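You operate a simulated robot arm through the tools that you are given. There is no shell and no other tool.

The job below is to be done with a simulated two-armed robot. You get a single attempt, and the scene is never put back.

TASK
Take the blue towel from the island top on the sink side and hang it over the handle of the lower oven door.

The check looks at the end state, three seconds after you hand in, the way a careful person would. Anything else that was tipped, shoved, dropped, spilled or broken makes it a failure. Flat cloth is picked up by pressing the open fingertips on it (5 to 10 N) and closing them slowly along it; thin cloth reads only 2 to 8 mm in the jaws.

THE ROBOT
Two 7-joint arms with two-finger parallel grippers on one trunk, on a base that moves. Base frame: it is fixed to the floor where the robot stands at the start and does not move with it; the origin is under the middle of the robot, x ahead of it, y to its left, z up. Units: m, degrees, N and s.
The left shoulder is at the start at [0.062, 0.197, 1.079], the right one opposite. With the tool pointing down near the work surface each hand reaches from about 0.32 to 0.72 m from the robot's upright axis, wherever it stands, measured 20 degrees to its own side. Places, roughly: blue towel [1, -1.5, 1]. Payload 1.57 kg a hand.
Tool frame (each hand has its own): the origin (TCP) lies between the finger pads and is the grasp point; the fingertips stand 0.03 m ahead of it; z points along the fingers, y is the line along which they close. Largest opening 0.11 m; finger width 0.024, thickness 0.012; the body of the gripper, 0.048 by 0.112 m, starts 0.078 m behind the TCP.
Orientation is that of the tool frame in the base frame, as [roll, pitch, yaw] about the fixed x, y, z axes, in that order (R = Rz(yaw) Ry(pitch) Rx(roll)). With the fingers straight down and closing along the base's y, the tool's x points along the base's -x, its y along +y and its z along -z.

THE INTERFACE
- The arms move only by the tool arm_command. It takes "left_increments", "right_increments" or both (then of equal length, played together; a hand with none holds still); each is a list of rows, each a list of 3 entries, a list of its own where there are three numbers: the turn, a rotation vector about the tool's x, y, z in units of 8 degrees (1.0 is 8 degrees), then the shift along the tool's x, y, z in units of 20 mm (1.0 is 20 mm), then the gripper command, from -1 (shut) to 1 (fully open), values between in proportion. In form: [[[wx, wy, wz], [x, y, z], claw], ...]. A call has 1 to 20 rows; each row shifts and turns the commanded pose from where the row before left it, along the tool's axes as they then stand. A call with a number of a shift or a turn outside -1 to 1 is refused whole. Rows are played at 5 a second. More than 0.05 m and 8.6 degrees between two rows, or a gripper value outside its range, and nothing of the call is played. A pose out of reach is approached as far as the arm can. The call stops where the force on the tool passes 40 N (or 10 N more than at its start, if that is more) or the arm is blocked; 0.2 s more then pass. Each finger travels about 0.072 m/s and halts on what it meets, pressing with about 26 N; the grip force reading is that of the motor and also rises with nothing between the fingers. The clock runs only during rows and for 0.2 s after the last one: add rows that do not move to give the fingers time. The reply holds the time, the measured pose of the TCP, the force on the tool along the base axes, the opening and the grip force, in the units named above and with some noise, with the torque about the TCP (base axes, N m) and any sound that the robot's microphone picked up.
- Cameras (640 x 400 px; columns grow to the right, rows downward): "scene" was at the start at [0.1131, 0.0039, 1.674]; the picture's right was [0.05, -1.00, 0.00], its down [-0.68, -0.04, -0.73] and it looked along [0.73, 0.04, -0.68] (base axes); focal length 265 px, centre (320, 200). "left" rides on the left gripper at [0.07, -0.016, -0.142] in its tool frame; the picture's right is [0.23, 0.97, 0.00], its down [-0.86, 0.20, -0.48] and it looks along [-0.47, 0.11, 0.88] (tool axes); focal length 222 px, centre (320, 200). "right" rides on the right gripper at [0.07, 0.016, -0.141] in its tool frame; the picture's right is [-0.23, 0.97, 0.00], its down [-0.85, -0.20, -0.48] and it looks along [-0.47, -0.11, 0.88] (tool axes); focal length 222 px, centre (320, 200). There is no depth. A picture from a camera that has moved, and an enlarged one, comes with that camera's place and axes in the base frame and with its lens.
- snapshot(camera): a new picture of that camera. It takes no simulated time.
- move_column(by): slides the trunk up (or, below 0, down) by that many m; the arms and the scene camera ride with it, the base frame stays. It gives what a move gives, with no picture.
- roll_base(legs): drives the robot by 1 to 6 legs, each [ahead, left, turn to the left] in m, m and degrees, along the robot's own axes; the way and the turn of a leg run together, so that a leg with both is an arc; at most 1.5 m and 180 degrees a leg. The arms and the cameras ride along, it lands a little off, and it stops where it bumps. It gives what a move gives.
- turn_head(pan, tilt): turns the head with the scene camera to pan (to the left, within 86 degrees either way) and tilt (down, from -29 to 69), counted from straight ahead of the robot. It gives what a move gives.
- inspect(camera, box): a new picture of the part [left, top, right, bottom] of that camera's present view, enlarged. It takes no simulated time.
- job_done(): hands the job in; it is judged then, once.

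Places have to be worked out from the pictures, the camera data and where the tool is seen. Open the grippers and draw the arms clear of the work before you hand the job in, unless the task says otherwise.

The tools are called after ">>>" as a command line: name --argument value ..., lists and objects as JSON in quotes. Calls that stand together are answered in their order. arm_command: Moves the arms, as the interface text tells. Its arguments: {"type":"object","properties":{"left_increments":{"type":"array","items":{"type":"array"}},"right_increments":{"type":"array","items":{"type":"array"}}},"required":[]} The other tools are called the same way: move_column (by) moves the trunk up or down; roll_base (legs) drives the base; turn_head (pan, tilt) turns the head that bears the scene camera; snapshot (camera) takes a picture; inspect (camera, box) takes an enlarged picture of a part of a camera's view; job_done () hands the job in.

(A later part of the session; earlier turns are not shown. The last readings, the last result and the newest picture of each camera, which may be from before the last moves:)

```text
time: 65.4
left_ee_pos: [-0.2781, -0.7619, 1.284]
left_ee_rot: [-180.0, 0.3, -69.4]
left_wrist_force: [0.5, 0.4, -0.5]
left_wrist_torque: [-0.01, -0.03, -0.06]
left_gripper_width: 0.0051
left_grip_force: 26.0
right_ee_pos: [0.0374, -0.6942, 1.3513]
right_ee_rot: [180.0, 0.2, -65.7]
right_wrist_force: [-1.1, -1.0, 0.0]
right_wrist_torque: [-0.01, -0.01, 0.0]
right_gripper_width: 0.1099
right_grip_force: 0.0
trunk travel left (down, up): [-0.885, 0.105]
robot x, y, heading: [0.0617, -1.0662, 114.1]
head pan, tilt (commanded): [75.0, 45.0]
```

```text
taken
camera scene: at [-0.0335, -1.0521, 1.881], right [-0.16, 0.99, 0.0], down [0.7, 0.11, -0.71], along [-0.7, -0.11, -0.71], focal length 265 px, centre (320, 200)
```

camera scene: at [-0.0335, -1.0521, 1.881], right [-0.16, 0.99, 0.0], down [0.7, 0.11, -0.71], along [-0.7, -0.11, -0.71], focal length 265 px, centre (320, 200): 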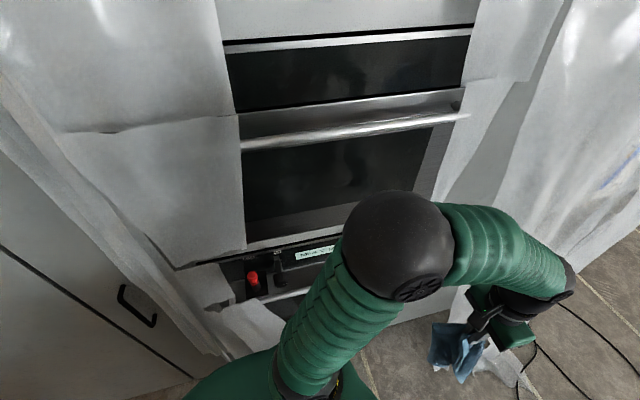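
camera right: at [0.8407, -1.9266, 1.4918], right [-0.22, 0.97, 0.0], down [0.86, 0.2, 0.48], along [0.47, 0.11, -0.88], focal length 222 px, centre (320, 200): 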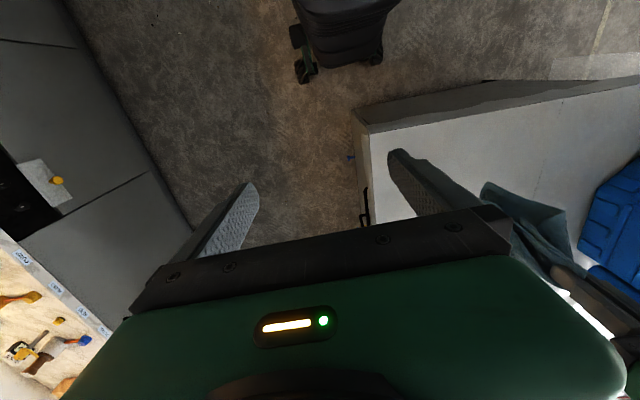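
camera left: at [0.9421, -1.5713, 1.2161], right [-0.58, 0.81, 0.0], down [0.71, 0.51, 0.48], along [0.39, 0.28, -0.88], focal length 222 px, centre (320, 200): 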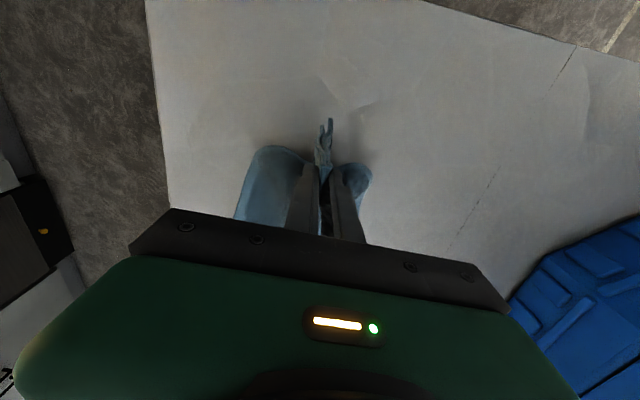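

The left forearm hides the lower handle from here. I drive 0.45 m further so the hand will line up with the middle of the bare handle, then turn left to face the oven.

>>> roll_base --legs '[[0.45, 0, 0], [0, 0, 89.5]]'

>>> turn_head --pan 0 --tilt 50

>>> snapshot --camera "scene"

>>> snapshot --camera "right"

>>> snapshot --camera "left"

```text
time: 71.8
left_ee_pos: [-0.4327, -0.9995, 1.2834]
left_ee_rot: [-180.0, 0.2, 19.0]
left_wrist_force: [0.3, 0.0, -0.3]
left_wrist_torque: [-0.02, -0.02, -0.08]
left_gripper_width: 0.0053
left_grip_force: 25.6
right_ee_pos: [-0.4909, -0.6827, 1.3516]
right_ee_rot: [179.9, 0.1, 22.6]
right_wrist_force: [1.4, 0.1, -0.3]
right_wrist_torque: [0.0, 0.0, -0.03]
right_gripper_width: 0.1098
right_grip_force: 0.1
trunk travel left (down, up): [-0.885, 0.105]
robot x, y, heading: [-0.1168, -0.6709, -157.6]
head pan, tilt (commanded): [75.0, 45.0]
```

```text
time: 73.3
left_ee_pos: [-0.4328, -0.9998, 1.2839]
left_ee_rot: [179.9, 0.2, 19.0]
left_wrist_force: [0.6, 0.0, 0.1]
left_wrist_torque: [0.01, 0.02, -0.06]
left_gripper_width: 0.0055
left_grip_force: 25.5
right_ee_pos: [-0.4915, -0.6823, 1.3521]
right_ee_rot: [180.0, 0.2, 22.7]
right_wrist_force: [-0.2, -0.1, 0.1]
right_wrist_torque: [0.0, -0.03, 0.02]
right_gripper_width: 0.1097
right_grip_force: 0.0
trunk travel left (down, up): [-0.885, 0.105]
robot x, y, heading: [-0.115, -0.6728, -157.4]
head pan, tilt (commanded): [0.0, 50.0]
```

```text
taken
camera scene: at [-0.2191, -0.7106, 1.874], right [-0.38, 0.92, 0.0], down [0.71, 0.29, -0.64], along [-0.59, -0.25, -0.77], focal length 265 px, centre (320, 200)
```

scene: 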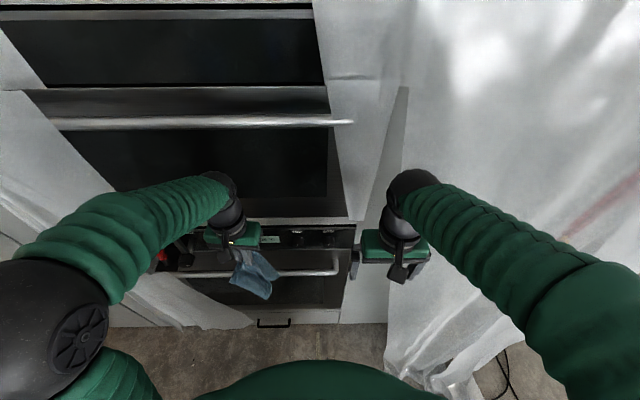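

```text
taken
camera right: at [-0.422, -0.6687, 1.4922], right [0.17, -0.99, 0.0], down [-0.87, -0.14, 0.48], along [-0.47, -0.08, -0.88], focal length 222 px, centre (320, 200)
```

right: 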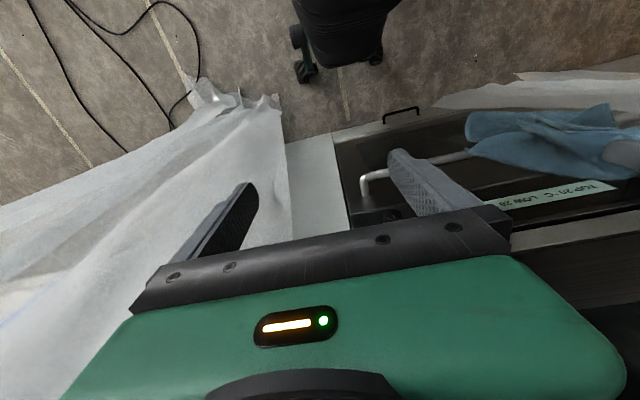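

```text
taken
camera left: at [-0.3699, -0.9612, 1.4256], right [0.53, -0.85, 0.0], down [-0.74, -0.47, 0.48], along [-0.41, -0.26, -0.88], focal length 222 px, centre (320, 200)
```

left: 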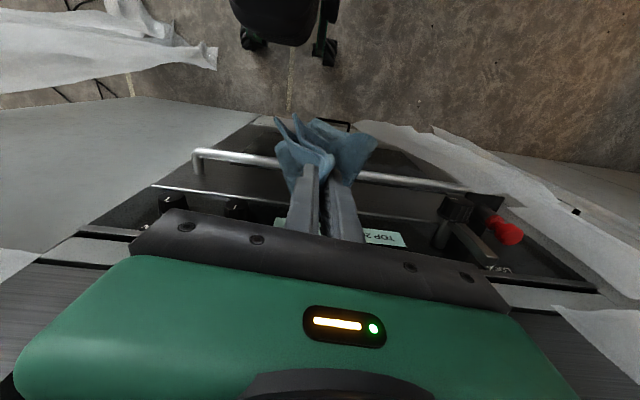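

I have clear views now: the lower handle runs about (-0.63, -0.82) to beyond (-0.40, -1.30) at z about 0.97 (n ≈ -0.913), with the door face about 5.5 cm behind it. The left TCP is over the middle of the bar, 10 cm in front. I zoom in to see how the towel hangs.

>>> inspect --camera "left" --box '[180, 80, 500, 280]'

>>> inspect --camera "scene" --box '[140, 180, 380, 330]'

>>> inspect --camera "right" --box '[320, 60, 640, 260]'

```text
2.00 times, centred on (340, 180) of left
camera zoom: at [-0.3699, -0.9612, 1.4256], right [0.53, -0.85, 0.0], down [-0.74, -0.47, 0.48], along [-0.41, -0.26, -0.88], focal length 444 px, centre (280, 240)
```

zoom: 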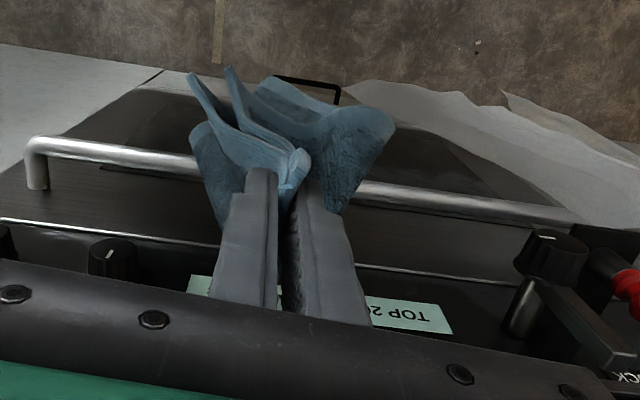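

```text
2.67 times, centred on (260, 255) of scene
camera zoom: at [-0.2191, -0.7106, 1.874], right [-0.38, 0.92, 0.0], down [0.71, 0.29, -0.64], along [-0.59, -0.25, -0.77], focal length 708 px, centre (480, 53)
```

zoom: 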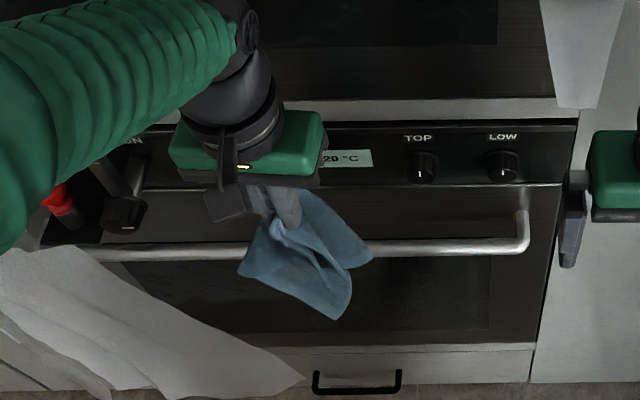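

```text
2.00 times, centred on (480, 160) of right
camera zoom: at [-0.422, -0.6687, 1.4922], right [0.17, -0.99, 0.0], down [-0.87, -0.14, 0.48], along [-0.47, -0.08, -0.88], focal length 444 px, centre (0, 280)
```

zoom: 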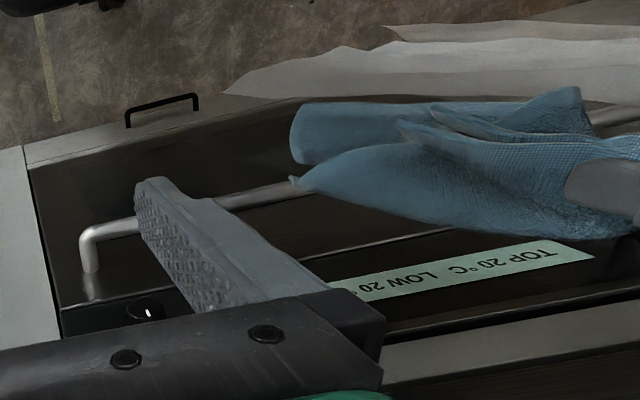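

The towel hangs as a folded kite about 0.34 m long whose plane is mostly perpendicular to the bar. Turning the gripper 90° about its vertical axis should bring the fold parallel to the bar so the tail fits the gap, so I do that here in the open.

>>> arm_command --left_increments '[[[0, 0, -0.7], [0.3, 0, 0], -1], [[0, 0, -0.9], [0.3, 0, 0], -1], [[0, 0, -0.9], [0.3, 0, 0], -1], [[0, 0, -0.9], [0, 0, 0], -1], [[0, 0, -0.9], [0, 0, 0], -1], [[0, 0, -0.9], [0, 0, 0], -1], [[0, 0, -0.9], [0, 0, 0], -1], [[0, 0, -0.9], [0, 0, 0], -1], [[0, 0, -0.9], [0, 0, 0], -1], [[0, 0, -0.9], [0, 0, 0], -1], [[0, 0, -0.9], [0, 0, 0], -1], [[0, 0, -0.9], [0, 0, 0], -1], [[0, 0, -0.4], [0, 0, 0], -1], [[0, 0, 0], [0, 0, 0], -1], [[0, 0, 0], [0, 0, 0], -1]]'

>>> snapshot --camera "left"

>>> inspect --camera "scene" --box '[140, 150, 380, 330]'

>>> inspect --camera "right" --box '[320, 60, 640, 260]'

```text
time: 76.5
left_ee_pos: [-0.4148, -0.9921, 1.2837]
left_ee_rot: [-179.8, 0.1, 107.1]
left_wrist_force: [-0.8, 0.6, -0.6]
left_wrist_torque: [-0.04, -0.04, -0.06]
left_gripper_width: 0.0051
left_grip_force: 25.3
right_ee_pos: [-0.4911, -0.6829, 1.3511]
right_ee_rot: [-180.0, 0.1, 22.5]
right_wrist_force: [1.0, 0.4, -0.6]
right_wrist_torque: [-0.01, 0.0, 0.0]
right_gripper_width: 0.1099
right_grip_force: 0.1
trunk travel left (down, up): [-0.885, 0.105]
robot x, y, heading: [-0.1148, -0.667, -157.4]
head pan, tilt (commanded): [0.0, 50.0]
```

```text
taken
camera left: at [-0.4508, -0.9301, 1.4255], right [0.86, 0.5, 0.0], down [0.44, -0.76, 0.48], along [0.24, -0.42, -0.88], focal length 222 px, centre (320, 200)
```

left: 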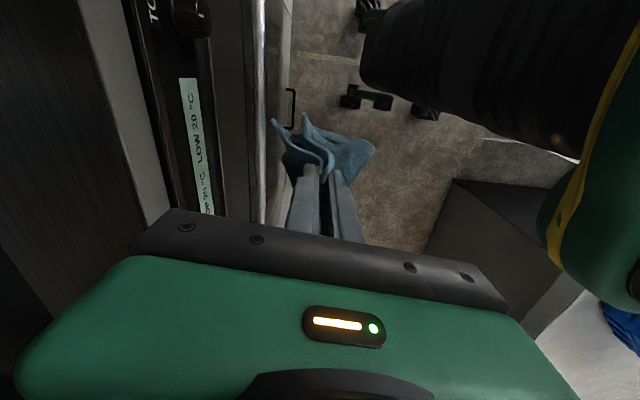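

```text
2.22 times, centred on (260, 240) of scene
camera zoom: at [-0.2189, -0.7105, 1.874], right [-0.38, 0.92, 0.0], down [0.71, 0.29, -0.64], along [-0.59, -0.25, -0.77], focal length 590 px, centre (453, 111)
```

zoom: 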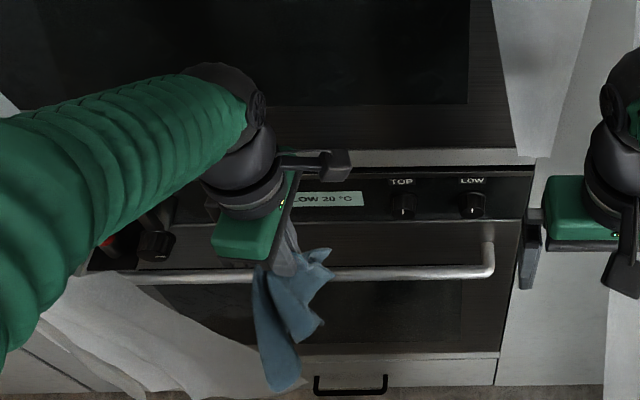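

```text
2.00 times, centred on (480, 160) of right
camera zoom: at [-0.4219, -0.6687, 1.4923], right [0.17, -0.99, 0.0], down [-0.87, -0.14, 0.48], along [-0.47, -0.08, -0.88], focal length 444 px, centre (0, 280)
```

zoom: 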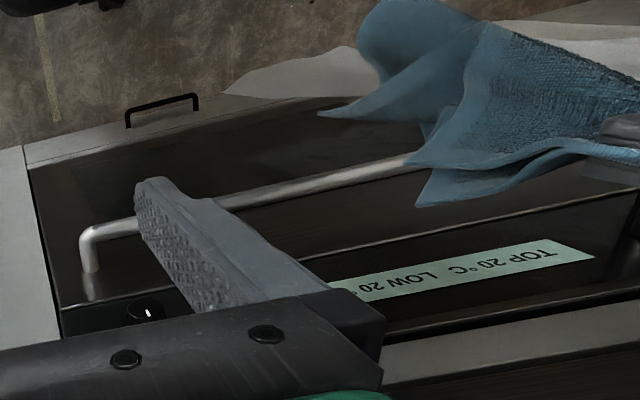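

In this orientation the two halves spread toward and away from the oven by nearly 0.19 m, whereas before the spread in that direction was only about 0.11 m. I rotate back so the closing direction is parallel to the bar (yaw about 25°).

>>> arm_command --left_increments '[[[0, 0, 0.7], [0, 0, 0], -1], [[0, 0, 0.87], [0, 0, 0], -1], [[0, 0, 0.87], [0, 0, 0], -1], [[0, 0, 0.87], [0, 0, 0], -1], [[0, 0, 0.87], [0, 0, 0], -1], [[0, 0, 0.87], [0, 0, 0], -1], [[0, 0, 0.87], [0, 0, 0], -1], [[0, 0, 0.87], [0, 0, 0], -1], [[0, 0, 0.87], [0, 0, 0], -1], [[0, 0, 0.87], [0, 0, 0], -1], [[0, 0, 0.87], [0, 0, 0], -1], [[0, 0, 0.87], [0, 0, 0], -1], [[0, 0, 0], [0, 0, 0], -1], [[0, 0, 0], [0, 0, 0], -1]]'

```text
time: 79.5
left_ee_pos: [-0.4144, -0.9913, 1.2831]
left_ee_rot: [179.9, 0.2, 24.8]
left_wrist_force: [-0.3, -0.3, 0.0]
left_wrist_torque: [-0.01, 0.02, 0.07]
left_gripper_width: 0.0054
left_grip_force: 25.9
right_ee_pos: [-0.4922, -0.6822, 1.3518]
right_ee_rot: [180.0, 0.1, 22.7]
right_wrist_force: [-0.3, 0.2, 0.2]
right_wrist_torque: [-0.01, -0.03, -0.04]
right_gripper_width: 0.1101
right_grip_force: 0.1
trunk travel left (down, up): [-0.885, 0.105]
robot x, y, heading: [-0.1169, -0.6686, -157.8]
head pan, tilt (commanded): [0.0, 50.0]
```

The tool is square to the bar again. I raise the trunk 6 cm so the tail's lower end clears the bar, then tilt the fingers 45° toward the oven while advancing about 13 cm.

>>> move_column --by 0.065

>>> arm_command --left_increments '[[[0, -0.703, 0], [-0.811, 0, 0.04], -1], [[0, -0.703, 0], [-0.804, 0, 0.119], -1], [[0, -0.703, 0], [-0.788, 0, 0.198], -1], [[0, -0.703, 0], [-0.765, 0, 0.274], -1], [[0, -0.703, 0], [-0.735, 0, 0.347], -1], [[0, -0.703, 0], [-0.697, 0, 0.417], -1], [[0, -0.703, 0], [-0.652, 0, 0.484], -1], [[0, -0.703, 0], [-0.602, 0, 0.546], -1], [[0, 0, 0], [0, 0, 0], -1], [[0, 0, 0], [0, 0, 0], -1]]'

>>> snapshot --camera "left"

>>> snapshot --camera "scene"

>>> snapshot --camera "right"

```text
time: 80.5
left_ee_pos: [-0.4157, -0.9924, 1.3482]
left_ee_rot: [-180.0, 0.2, 24.8]
left_wrist_force: [-0.3, -0.4, -0.5]
left_wrist_torque: [0.01, 0.0, 0.1]
left_gripper_width: 0.0053
left_grip_force: 25.5
right_ee_pos: [-0.4909, -0.6831, 1.4156]
right_ee_rot: [-180.0, 0.1, 22.6]
right_wrist_force: [0.3, -0.4, -0.4]
right_wrist_torque: [0.0, 0.01, -0.03]
right_gripper_width: 0.1099
right_grip_force: 0.0
trunk travel left (down, up): [-0.95, 0.04]
robot x, y, heading: [-0.1181, -0.6651, -157.3]
head pan, tilt (commanded): [0.0, 50.0]
```

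```text
time: 82.8
left_ee_pos: [-0.5321, -1.0458, 1.3422]
left_ee_rot: [-179.9, 45.2, 24.7]
left_wrist_force: [7.9, 5.0, 0.4]
left_wrist_torque: [0.08, -0.07, -0.03]
left_gripper_width: 0.0054
left_grip_force: 25.3
right_ee_pos: [-0.4906, -0.6808, 1.4174]
right_ee_rot: [179.9, 0.2, 22.6]
right_wrist_force: [-1.1, -0.4, -0.3]
right_wrist_torque: [0.0, -0.01, -0.01]
right_gripper_width: 0.1099
right_grip_force: 0.1
trunk travel left (down, up): [-0.95, 0.04]
robot x, y, heading: [-0.1161, -0.6623, -157.5]
head pan, tilt (commanded): [0.0, 50.0]
```

```text
taken
camera left: at [-0.4029, -0.9684, 1.3941], right [0.55, -0.82, -0.16], down [-0.15, -0.29, 0.94], along [-0.82, -0.5, -0.29], focal length 222 px, centre (320, 200)
```

left: 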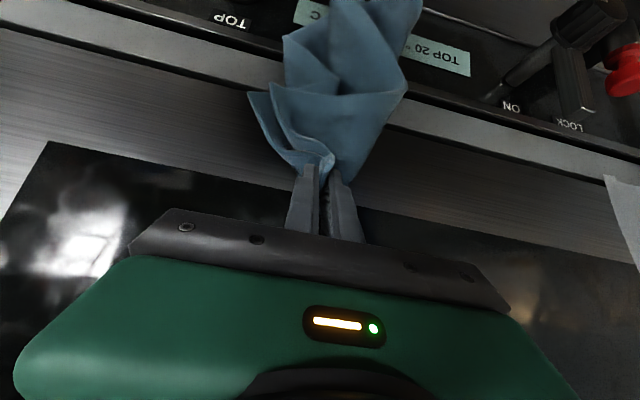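

```text
taken
camera scene: at [-0.2162, -0.7087, 1.9392], right [-0.38, 0.92, 0.0], down [0.71, 0.29, -0.64], along [-0.59, -0.25, -0.77], focal length 265 px, centre (320, 200)
```

scene: 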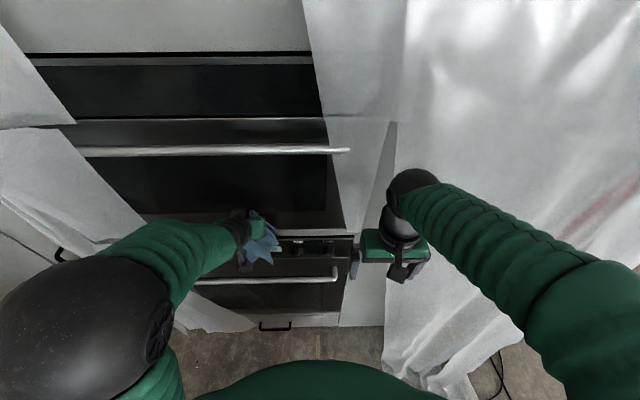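

```text
taken
camera right: at [-0.4203, -0.6675, 1.5576], right [0.17, -0.99, 0.0], down [-0.86, -0.14, 0.48], along [-0.47, -0.08, -0.88], focal length 222 px, centre (320, 200)
```

right: 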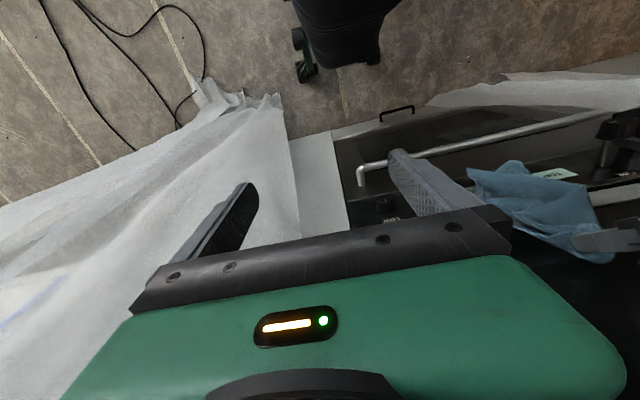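

The fingertips lightly touch the upper oven door (about 9 N), so that face is near n -0.95; the tail hangs against the oven with its bottom near z 1.05, behind the bar line. I back off 8 mm and lower the trunk 10 cm to start feeding the tail behind the bar.

>>> arm_command --left_increments '[[[0, 0, 0], [0.28, 0, -0.28], -1], [[0, 0, 0], [0, 0, 0], -1]]'

>>> move_column --by -0.1

>>> snapshot --camera "left"

>>> snapshot --camera "scene"

>>> inspect --camera "right" --box '[320, 60, 640, 260]'

```text
time: 83.3
left_ee_pos: [-0.5271, -1.044, 1.3423]
left_ee_rot: [180.0, 45.3, 24.8]
left_wrist_force: [1.1, 1.3, -1.0]
left_wrist_torque: [0.05, -0.01, 0.06]
left_gripper_width: 0.0055
left_grip_force: 25.7
right_ee_pos: [-0.4916, -0.6833, 1.4155]
right_ee_rot: [-180.0, 0.1, 22.6]
right_wrist_force: [0.4, 1.2, -0.3]
right_wrist_torque: [-0.01, -0.01, -0.01]
right_gripper_width: 0.11
right_grip_force: 0.0
trunk travel left (down, up): [-0.95, 0.04]
robot x, y, heading: [-0.1151, -0.6656, -157.5]
head pan, tilt (commanded): [0.0, 50.0]
```

```text
time: 84.7
left_ee_pos: [-0.5276, -1.0435, 1.2422]
left_ee_rot: [180.0, 45.2, 24.8]
left_wrist_force: [0.1, 0.2, 0.3]
left_wrist_torque: [-0.01, -0.01, 0.05]
left_gripper_width: 0.0052
left_grip_force: 25.1
right_ee_pos: [-0.4912, -0.6833, 1.3163]
right_ee_rot: [179.9, 0.1, 22.6]
right_wrist_force: [0.8, -0.2, 0.1]
right_wrist_torque: [-0.03, 0.01, -0.02]
right_gripper_width: 0.1102
right_grip_force: 0.1
trunk travel left (down, up): [-0.85, 0.14]
robot x, y, heading: [-0.1153, -0.6696, -157.3]
head pan, tilt (commanded): [0.0, 50.0]
```

```text
taken
camera left: at [-0.3975, -0.9666, 1.2933], right [0.55, -0.82, -0.16], down [-0.16, -0.29, 0.94], along [-0.82, -0.5, -0.29], focal length 222 px, centre (320, 200)
```

left: 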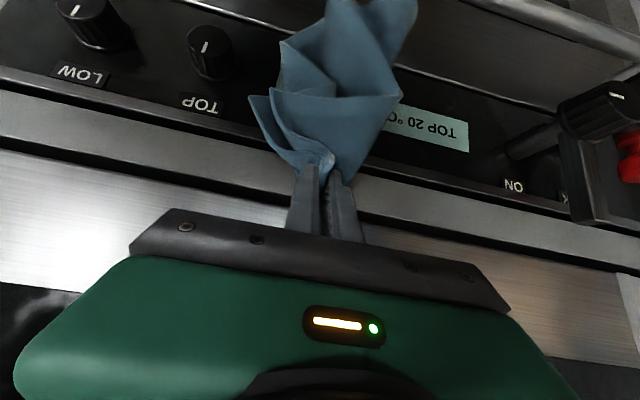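

```text
taken
camera scene: at [-0.2193, -0.7104, 1.839], right [-0.38, 0.92, 0.0], down [0.71, 0.29, -0.64], along [-0.59, -0.25, -0.77], focal length 265 px, centre (320, 200)
```

scene: 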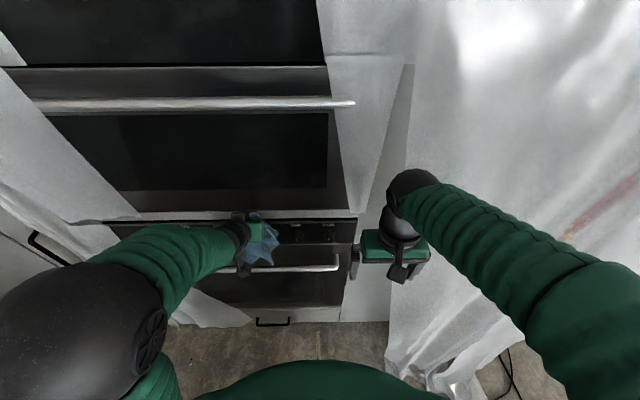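

```text
2.00 times, centred on (480, 160) of right
camera zoom: at [-0.4221, -0.6686, 1.4572], right [0.16, -0.99, 0.0], down [-0.87, -0.14, 0.48], along [-0.47, -0.08, -0.88], focal length 444 px, centre (0, 280)
```

zoom: 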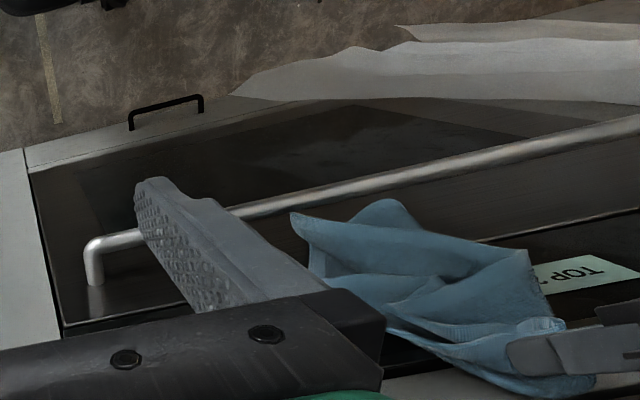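

The tail's lower end appears at n about -0.94, z about 0.945, i.e. entering the gap behind the bar. I lower another 8 cm and check that the bar passes in front of the cloth.

>>> move_column --by -0.08

>>> snapshot --camera "left"

>>> inspect --camera "right" --box '[320, 60, 640, 260]'

>>> inspect --camera "scene" --box '[180, 190, 372, 310]'

```text
time: 85.8
left_ee_pos: [-0.5255, -1.043, 1.1613]
left_ee_rot: [180.0, 45.2, 24.8]
left_wrist_force: [-0.1, 0.1, -0.2]
left_wrist_torque: [0.03, -0.05, 0.03]
left_gripper_width: 0.0055
left_grip_force: 25.9
right_ee_pos: [-0.4914, -0.6813, 1.2372]
right_ee_rot: [179.9, 0.1, 22.6]
right_wrist_force: [-0.5, 0.5, -0.2]
right_wrist_torque: [0.0, -0.01, 0.02]
right_gripper_width: 0.1103
right_grip_force: 0.0
trunk travel left (down, up): [-0.77, 0.22]
robot x, y, heading: [-0.1122, -0.6691, -157.6]
head pan, tilt (commanded): [0.0, 50.0]
```

```text
taken
camera left: at [-0.3971, -0.9664, 1.2133], right [0.55, -0.82, -0.16], down [-0.16, -0.29, 0.94], along [-0.82, -0.5, -0.29], focal length 222 px, centre (320, 200)
```

left: 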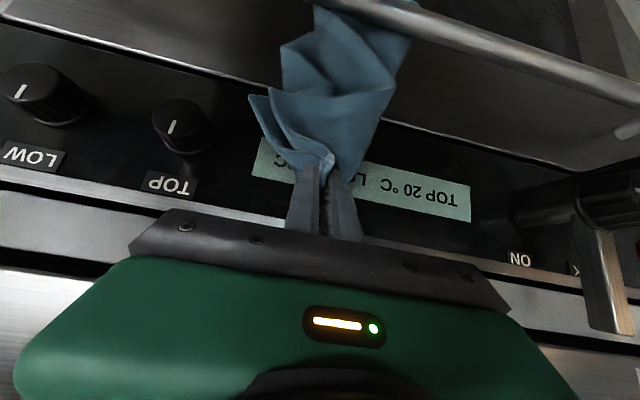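

```text
2.00 times, centred on (480, 160) of right
camera zoom: at [-0.4217, -0.6685, 1.3773], right [0.17, -0.99, 0.0], down [-0.87, -0.14, 0.48], along [-0.47, -0.08, -0.88], focal length 444 px, centre (0, 280)
```

zoom: 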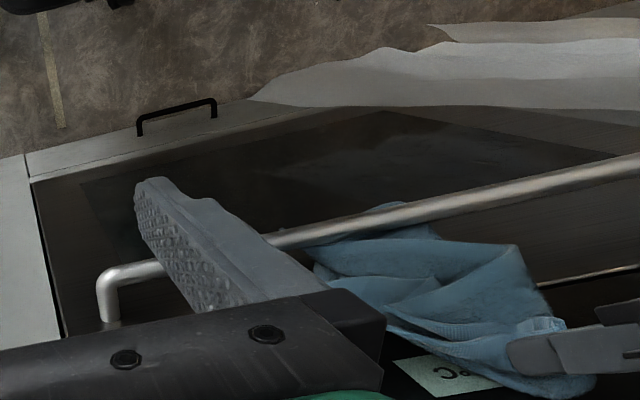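

```text
3.33 times, centred on (276, 250) of scene
camera zoom: at [-0.2187, -0.7102, 1.759], right [-0.38, 0.92, 0.0], down [0.71, 0.29, -0.64], along [-0.59, -0.25, -0.77], focal length 884 px, centre (467, 33)
```

zoom: 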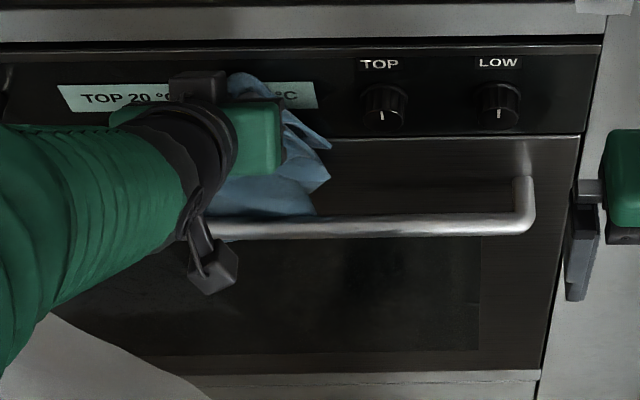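

In all three views the bar now passes in front of the towel's tail. I lower another 12 cm so most of the towel is behind the bar and the fingertips end just above it.

>>> move_column --by -0.12

>>> snapshot --camera "left"

>>> inspect --camera "right" --box '[320, 60, 640, 260]'

>>> inspect --camera "scene" --box '[180, 190, 372, 310]'

```text
time: 87.3
left_ee_pos: [-0.5269, -1.0432, 1.0425]
left_ee_rot: [180.0, 45.2, 24.8]
left_wrist_force: [0.9, -0.4, -0.3]
left_wrist_torque: [0.04, -0.05, 0.07]
left_gripper_width: 0.0052
left_grip_force: 25.5
right_ee_pos: [-0.4915, -0.6827, 1.1169]
right_ee_rot: [179.9, 0.1, 22.6]
right_wrist_force: [-0.3, 0.7, -0.2]
right_wrist_torque: [0.01, 0.0, 0.02]
right_gripper_width: 0.11
right_grip_force: 0.0
trunk travel left (down, up): [-0.65, 0.34]
robot x, y, heading: [-0.114, -0.6678, -157.6]
head pan, tilt (commanded): [0.0, 50.0]
```

```text
taken
camera left: at [-0.3969, -0.9663, 1.0934], right [0.55, -0.82, -0.16], down [-0.16, -0.29, 0.94], along [-0.82, -0.5, -0.29], focal length 222 px, centre (320, 200)
```

left: 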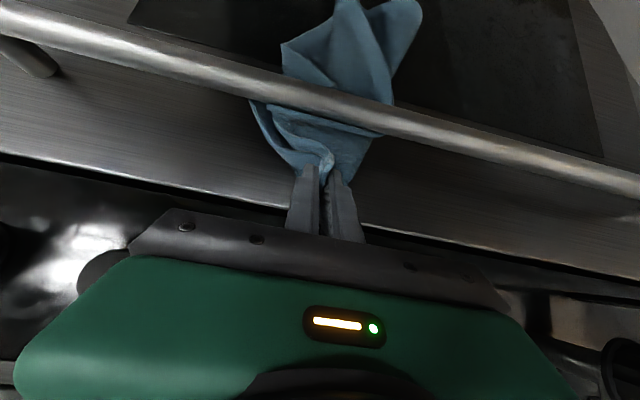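

```text
2.00 times, centred on (480, 160) of right
camera zoom: at [-0.4215, -0.6684, 1.2573], right [0.17, -0.99, 0.0], down [-0.87, -0.14, 0.48], along [-0.47, -0.08, -0.88], focal length 444 px, centre (0, 280)
```

zoom: 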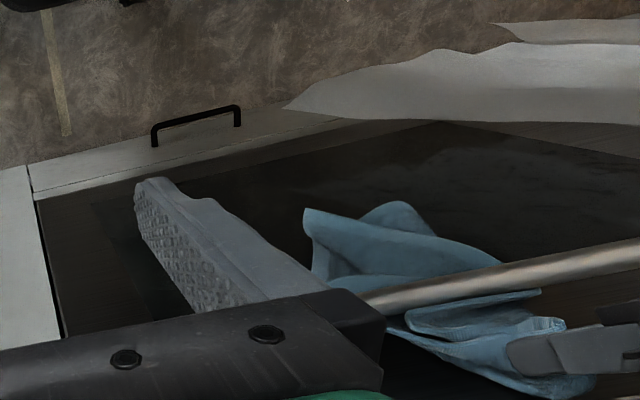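

```text
3.33 times, centred on (276, 250) of scene
camera zoom: at [-0.2184, -0.7101, 1.639], right [-0.38, 0.92, 0.0], down [0.71, 0.29, -0.64], along [-0.59, -0.25, -0.77], focal length 884 px, centre (467, 33)
```

zoom: 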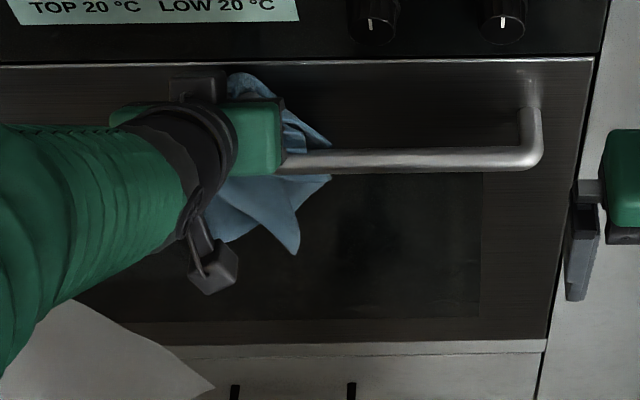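

The bar crosses in front of the tail with the fingertips a few cm above it, bar centre about z 0.962. Now I pull the hand outward about 7.5 cm so the cloth bends over the bar.

>>> arm_command --left_increments '[[[0, 0, 0], [0.4, 0, -0.4], -1], [[0, 0, 0], [0.45, 0, -0.45], -1], [[0, 0, 0], [0.45, 0, -0.45], -1], [[0, 0, 0], [0.45, 0, -0.45], -1], [[0, 0, 0], [0.45, 0, -0.45], -1], [[0, 0, 0], [0.45, 0, -0.45], -1], [[0, 0, 0], [0, 0, 0], -1]]'

>>> snapshot --camera "left"

>>> inspect --camera "right" --box '[320, 60, 640, 260]'

>>> inspect --camera "scene" --box '[180, 190, 372, 310]'

```text
time: 89.0
left_ee_pos: [-0.4779, -1.0215, 1.0431]
left_ee_rot: [180.0, 45.1, 24.8]
left_wrist_force: [-0.6, 0.3, 0.1]
left_wrist_torque: [0.0, -0.04, 0.07]
left_gripper_width: 0.005
left_grip_force: 25.0
left hand out of reach, approached as far as the arm can: row 5, 6
right_ee_pos: [-0.4903, -0.6814, 1.1171]
right_ee_rot: [180.0, 0.1, 22.6]
right_wrist_force: [-0.1, -0.6, 0.0]
right_wrist_torque: [0.04, -0.01, 0.0]
right_gripper_width: 0.11
right_grip_force: 0.1
trunk travel left (down, up): [-0.65, 0.34]
robot x, y, heading: [-0.1165, -0.6712, -157.7]
head pan, tilt (commanded): [0.0, 50.0]
```

```text
taken
camera left: at [-0.3479, -0.9442, 1.0946], right [0.55, -0.82, -0.16], down [-0.16, -0.29, 0.94], along [-0.82, -0.5, -0.29], focal length 222 px, centre (320, 200)
```

left: 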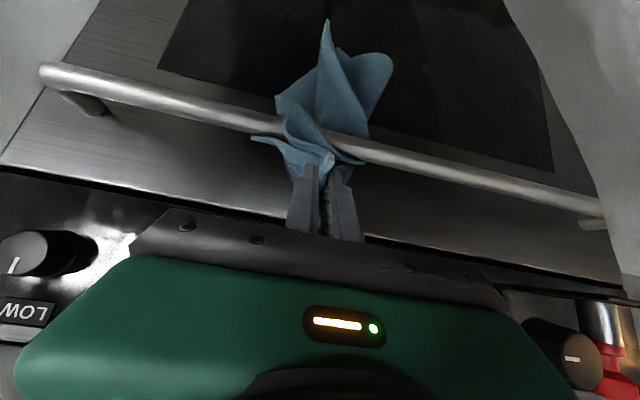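

```text
2.00 times, centred on (480, 160) of right
camera zoom: at [-0.4214, -0.6684, 1.2573], right [0.17, -0.99, 0.0], down [-0.87, -0.14, 0.48], along [-0.47, -0.08, -0.88], focal length 444 px, centre (0, 280)
```

zoom: 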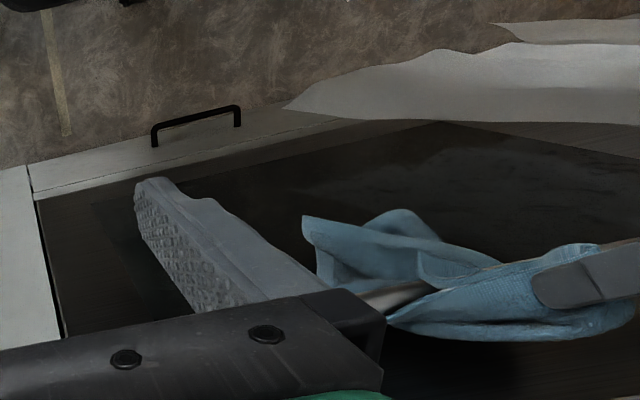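

```text
3.33 times, centred on (276, 250) of scene
camera zoom: at [-0.218, -0.7101, 1.639], right [-0.38, 0.92, 0.0], down [0.71, 0.29, -0.64], along [-0.59, -0.25, -0.77], focal length 884 px, centre (467, 33)
```

zoom: 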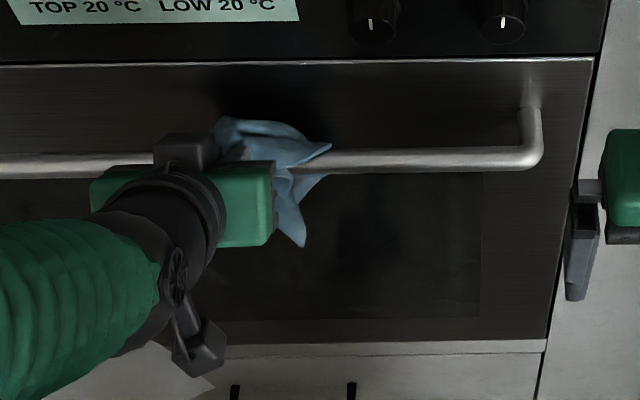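

The hand has come out to n about -0.86 (arm at its inner reach limit) and the cloth now bends over the bar. I back the base up 3 cm for clearance and then lower the trunk 8 cm to bring the front part down.

>>> roll_base --legs '[[-0.03, 0, 0]]'

>>> move_column --by -0.08

>>> snapshot --camera "left"

>>> inspect --camera "right" --box '[320, 60, 640, 260]'

>>> inspect --camera "scene" --box '[180, 190, 372, 310]'

```text
time: 89.8
left_ee_pos: [-0.4554, -1.0137, 1.0406]
left_ee_rot: [179.9, 44.8, 24.7]
left_wrist_force: [-0.7, 0.0, 0.1]
left_wrist_torque: [0.05, -0.05, 0.06]
left_gripper_width: 0.0053
left_grip_force: 25.2
right_ee_pos: [-0.4692, -0.6721, 1.1146]
right_ee_rot: [179.8, -0.2, 22.6]
right_wrist_force: [0.2, -0.5, -0.3]
right_wrist_torque: [0.04, -0.04, 0.02]
right_gripper_width: 0.1098
right_grip_force: 0.0
trunk travel left (down, up): [-0.65, 0.34]
robot x, y, heading: [-0.0874, -0.6542, -157.4]
head pan, tilt (commanded): [0.0, 50.0]
```

```text
time: 91.0
left_ee_pos: [-0.4499, -1.0102, 0.9632]
left_ee_rot: [180.0, 45.2, 24.8]
left_wrist_force: [0.2, -0.2, -0.4]
left_wrist_torque: [-0.01, 0.03, 0.07]
left_gripper_width: 0.0053
left_grip_force: 25.9
right_ee_pos: [-0.463, -0.6704, 1.0367]
right_ee_rot: [179.9, 0.1, 22.5]
right_wrist_force: [0.2, -0.1, 0.2]
right_wrist_torque: [0.0, -0.02, 0.0]
right_gripper_width: 0.1101
right_grip_force: 0.2
trunk travel left (down, up): [-0.57, 0.42]
robot x, y, heading: [-0.088, -0.6542, -157.3]
head pan, tilt (commanded): [0.0, 50.0]
```

```text
taken
camera left: at [-0.3206, -0.933, 1.0144], right [0.55, -0.82, -0.16], down [-0.16, -0.29, 0.94], along [-0.82, -0.5, -0.29], focal length 222 px, centre (320, 200)
```

left: 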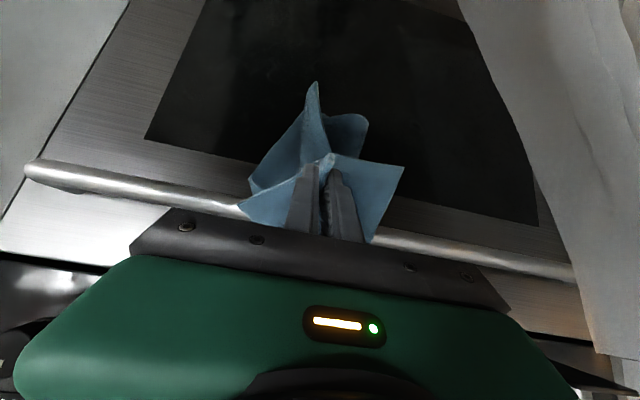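

```text
2.00 times, centred on (480, 160) of right
camera zoom: at [-0.3942, -0.657, 1.1771], right [0.16, -0.99, 0.0], down [-0.87, -0.14, 0.48], along [-0.47, -0.08, -0.88], focal length 444 px, centre (0, 280)
```

zoom: 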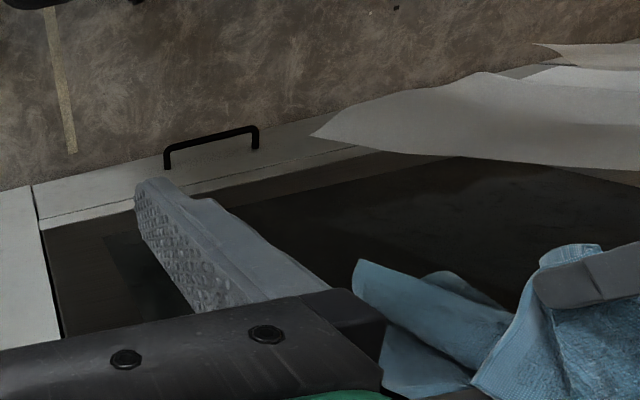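

```text
3.33 times, centred on (276, 250) of scene
camera zoom: at [-0.1912, -0.6989, 1.559], right [-0.38, 0.92, 0.0], down [0.71, 0.29, -0.64], along [-0.59, -0.25, -0.77], focal length 884 px, centre (467, 33)
```

zoom: 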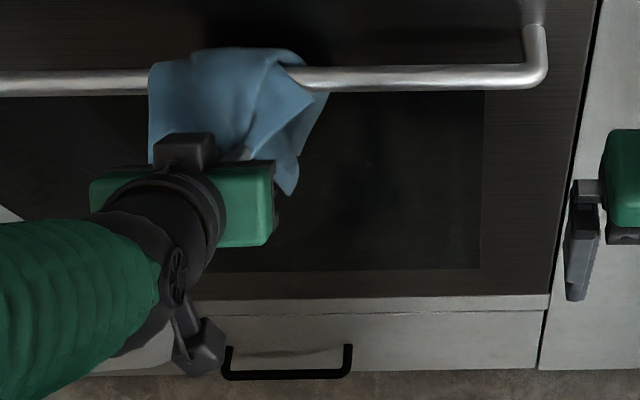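

The towel now drapes over the bar with the tail behind it. I lower the trunk another 10 cm to even out the front and back lengths.

>>> move_column --by -0.1

>>> snapshot --camera "left"

>>> inspect --camera "scene" --box '[180, 150, 372, 270]'

>>> snapshot --camera "right"

```text
time: 92.3
left_ee_pos: [-0.4496, -1.0106, 0.8647]
left_ee_rot: [-179.9, 45.2, 24.7]
left_wrist_force: [-0.3, 0.0, -0.4]
left_wrist_torque: [0.0, 0.01, 0.08]
left_gripper_width: 0.0053
left_grip_force: 25.7
right_ee_pos: [-0.4631, -0.6696, 0.9376]
right_ee_rot: [179.9, 0.1, 22.6]
right_wrist_force: [0.5, -0.7, 0.6]
right_wrist_torque: [-0.05, 0.0, 0.01]
right_gripper_width: 0.1099
right_grip_force: 0.1
trunk travel left (down, up): [-0.47, 0.52]
robot x, y, heading: [-0.0868, -0.6555, -157.4]
head pan, tilt (commanded): [0.0, 50.0]
```

```text
taken
camera left: at [-0.3198, -0.9327, 0.9146], right [0.55, -0.82, -0.16], down [-0.16, -0.29, 0.94], along [-0.82, -0.5, -0.29], focal length 222 px, centre (320, 200)
```

left: 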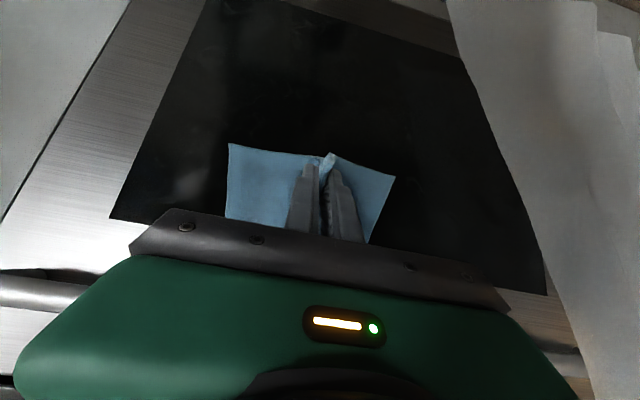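

```text
3.33 times, centred on (276, 210) of scene
camera zoom: at [-0.19, -0.6984, 1.4591], right [-0.38, 0.92, 0.0], down [0.71, 0.29, -0.64], along [-0.59, -0.25, -0.77], focal length 884 px, centre (467, 167)
```

zoom: 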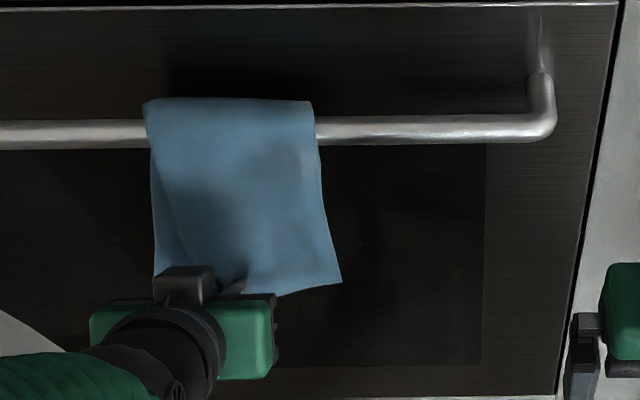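

```text
taken
camera right: at [-0.3932, -0.6567, 1.0773], right [0.16, -0.99, 0.0], down [-0.87, -0.14, 0.48], along [-0.47, -0.08, -0.88], focal length 222 px, centre (320, 200)
```

right: 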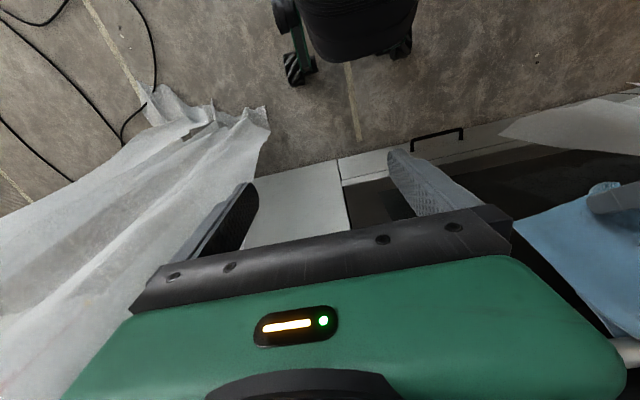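

The towel drapes neatly and flat over the bar, with about 0.15 m in front and similar behind. I ease the hand 2.5 cm toward the door to slacken it, then open the fingers gradually.

>>> arm_command --left_increments '[[[0, 0, 0], [-0.3, 0, 0.3], -1], [[0, 0, 0], [-0.3, 0, 0.3], -1], [[0, 0, 0], [-0.3, 0, 0.3], -1], [[0, 0, 0], [0, 0, 0], -1], [[0, 0, 0], [0, 0, 0], -1]]'

>>> snapshot --camera "left"

>>> inspect --camera "scene" --box '[180, 150, 372, 270]'

```text
time: 93.5
left_ee_pos: [-0.4729, -1.0213, 0.8644]
left_ee_rot: [-180.0, 45.1, 24.9]
left_wrist_force: [0.1, -0.7, -0.7]
left_wrist_torque: [0.02, -0.01, 0.08]
left_gripper_width: 0.0052
left_grip_force: 25.3
right_ee_pos: [-0.4624, -0.6708, 0.9371]
right_ee_rot: [-179.9, 0.2, 22.6]
right_wrist_force: [0.2, -0.5, 0.1]
right_wrist_torque: [0.02, 0.01, 0.01]
right_gripper_width: 0.1099
right_grip_force: 0.0
trunk travel left (down, up): [-0.47, 0.52]
robot x, y, heading: [-0.0866, -0.6542, -157.4]
head pan, tilt (commanded): [0.0, 50.0]
```

```text
taken
camera left: at [-0.3427, -0.9433, 0.9141], right [0.55, -0.82, -0.16], down [-0.16, -0.29, 0.94], along [-0.82, -0.5, -0.29], focal length 222 px, centre (320, 200)
```

left: 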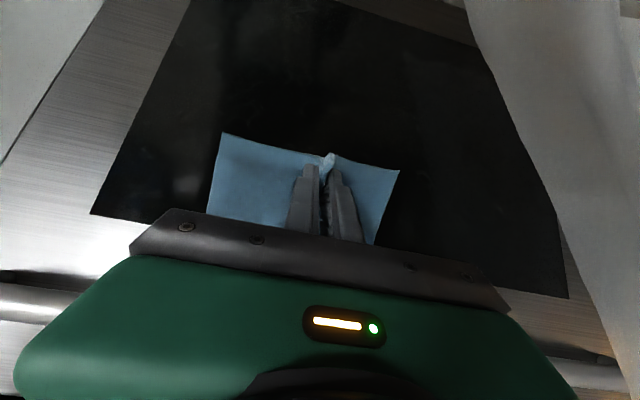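

```text
3.33 times, centred on (276, 210) of scene
camera zoom: at [-0.1904, -0.6985, 1.459], right [-0.38, 0.92, 0.0], down [0.71, 0.29, -0.64], along [-0.59, -0.25, -0.77], focal length 884 px, centre (467, 167)
```

zoom: 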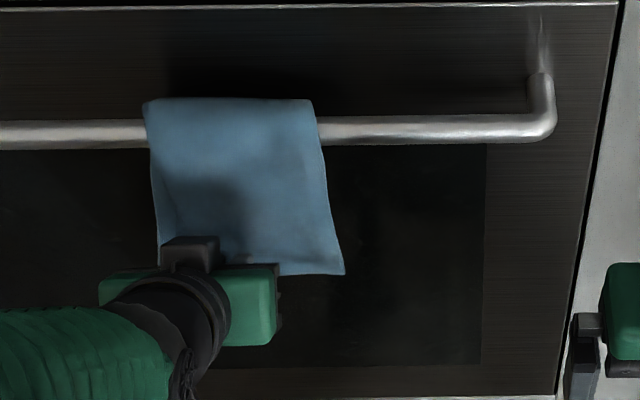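

Using the earlier sight of the tail tip, about 0.145 m hangs behind and 0.155 m in front, which is balanced. I open the fingers step by step.

>>> arm_command --left_increments '[[[0, 0, 0], [0, 0, 0], -0.85], [[0, 0, 0], [0, 0, 0], -0.7], [[0, 0, 0], [0, 0, 0], -0.55], [[0, 0, 0], [0, 0, 0], -0.4], [[0, 0, 0], [0, 0, 0], -0.2], [[0, 0, 0], [0, 0, 0], 0.0], [[0, 0, 0], [0, 0, 0], 0.0], [[0, 0, 0], [0, 0, 0], 0.0]]'

>>> snapshot --camera "left"

>>> inspect --camera "scene" --box '[180, 150, 372, 270]'

```text
time: 95.3
left_ee_pos: [-0.4718, -1.0211, 0.8628]
left_ee_rot: [179.8, 45.1, 24.8]
left_wrist_force: [-0.2, -0.3, 0.2]
left_wrist_torque: [0.01, -0.03, -0.05]
left_gripper_width: 0.0551
left_grip_force: 0.0
right_ee_pos: [-0.4625, -0.6703, 0.9369]
right_ee_rot: [180.0, 0.1, 22.6]
right_wrist_force: [-0.4, -0.2, -0.6]
right_wrist_torque: [0.0, 0.01, -0.02]
right_gripper_width: 0.11
right_grip_force: 0.1
trunk travel left (down, up): [-0.47, 0.52]
robot x, y, heading: [-0.0873, -0.6571, -157.5]
head pan, tilt (commanded): [0.0, 50.0]
```

```text
taken
camera left: at [-0.3426, -0.9433, 0.9142], right [0.55, -0.82, -0.16], down [-0.16, -0.29, 0.94], along [-0.82, -0.5, -0.29], focal length 222 px, centre (320, 200)
```

left: 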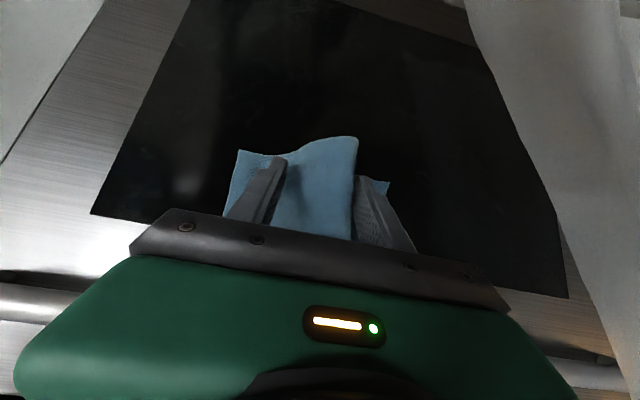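

```text
3.33 times, centred on (276, 210) of scene
camera zoom: at [-0.1903, -0.6985, 1.459], right [-0.38, 0.92, 0.0], down [0.71, 0.29, -0.64], along [-0.59, -0.25, -0.77], focal length 884 px, centre (467, 167)
```

zoom: 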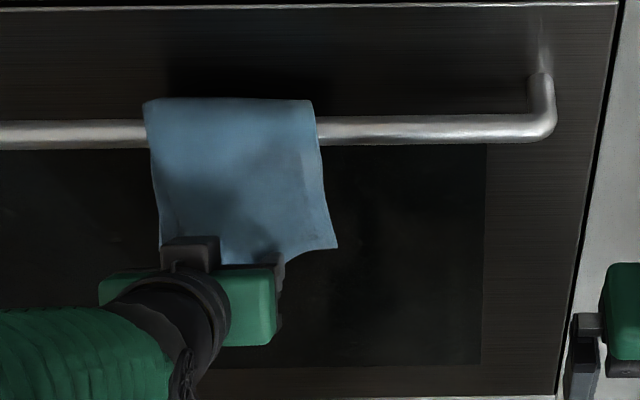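

The pinch has released and the towel stays on the bar. I open the fingers fully and let it settle.

>>> arm_command --left_increments '[[[0, 0, 0], [0, 0, 0], 0.2], [[0, 0, 0], [0, 0, 0], 0.4], [[0, 0, 0], [0, 0, 0], 0.6], [[0, 0, 0], [0, 0, 0], 0.8], [[0, 0, 0], [0, 0, 0], 1], [[0, 0, 0], [0, 0, 0], 1], [[0, 0, 0], [0, 0, 0], 1], [[0, 0, 0], [0, 0, 0], 1]]'

>>> snapshot --camera "left"

>>> inspect --camera "scene" --box '[180, 150, 372, 270]'

```text
time: 97.1
left_ee_pos: [-0.4717, -1.0197, 0.8633]
left_ee_rot: [179.9, 45.0, 24.8]
left_wrist_force: [-0.3, 0.3, 0.2]
left_wrist_torque: [-0.02, 0.0, -0.01]
left_gripper_width: 0.1102
left_grip_force: 0.0
right_ee_pos: [-0.4621, -0.67, 0.936]
right_ee_rot: [180.0, 0.1, 22.6]
right_wrist_force: [-0.2, -0.1, -0.3]
right_wrist_torque: [0.02, 0.02, 0.02]
right_gripper_width: 0.1098
right_grip_force: 0.1
trunk travel left (down, up): [-0.47, 0.52]
robot x, y, heading: [-0.0883, -0.6566, -157.3]
head pan, tilt (commanded): [0.0, 50.0]
```

```text
taken
camera left: at [-0.3426, -0.9433, 0.9142], right [0.55, -0.82, -0.16], down [-0.16, -0.29, 0.94], along [-0.82, -0.5, -0.29], focal length 222 px, centre (320, 200)
```

left: 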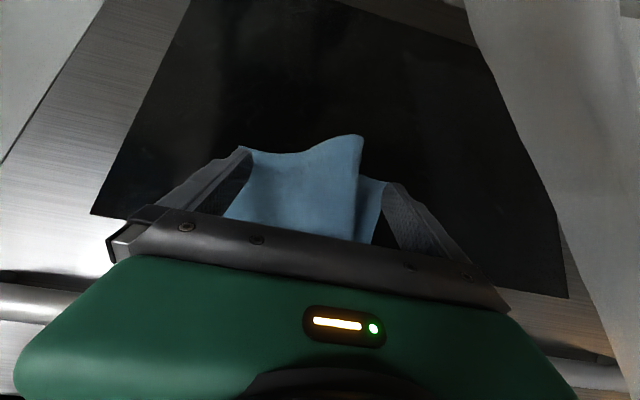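

```text
3.33 times, centred on (276, 210) of scene
camera zoom: at [-0.1903, -0.6985, 1.459], right [-0.38, 0.92, 0.0], down [0.71, 0.29, -0.64], along [-0.59, -0.25, -0.77], focal length 884 px, centre (467, 167)
```

zoom: 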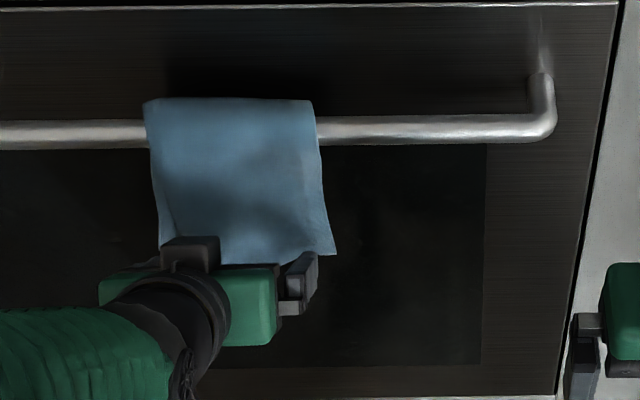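

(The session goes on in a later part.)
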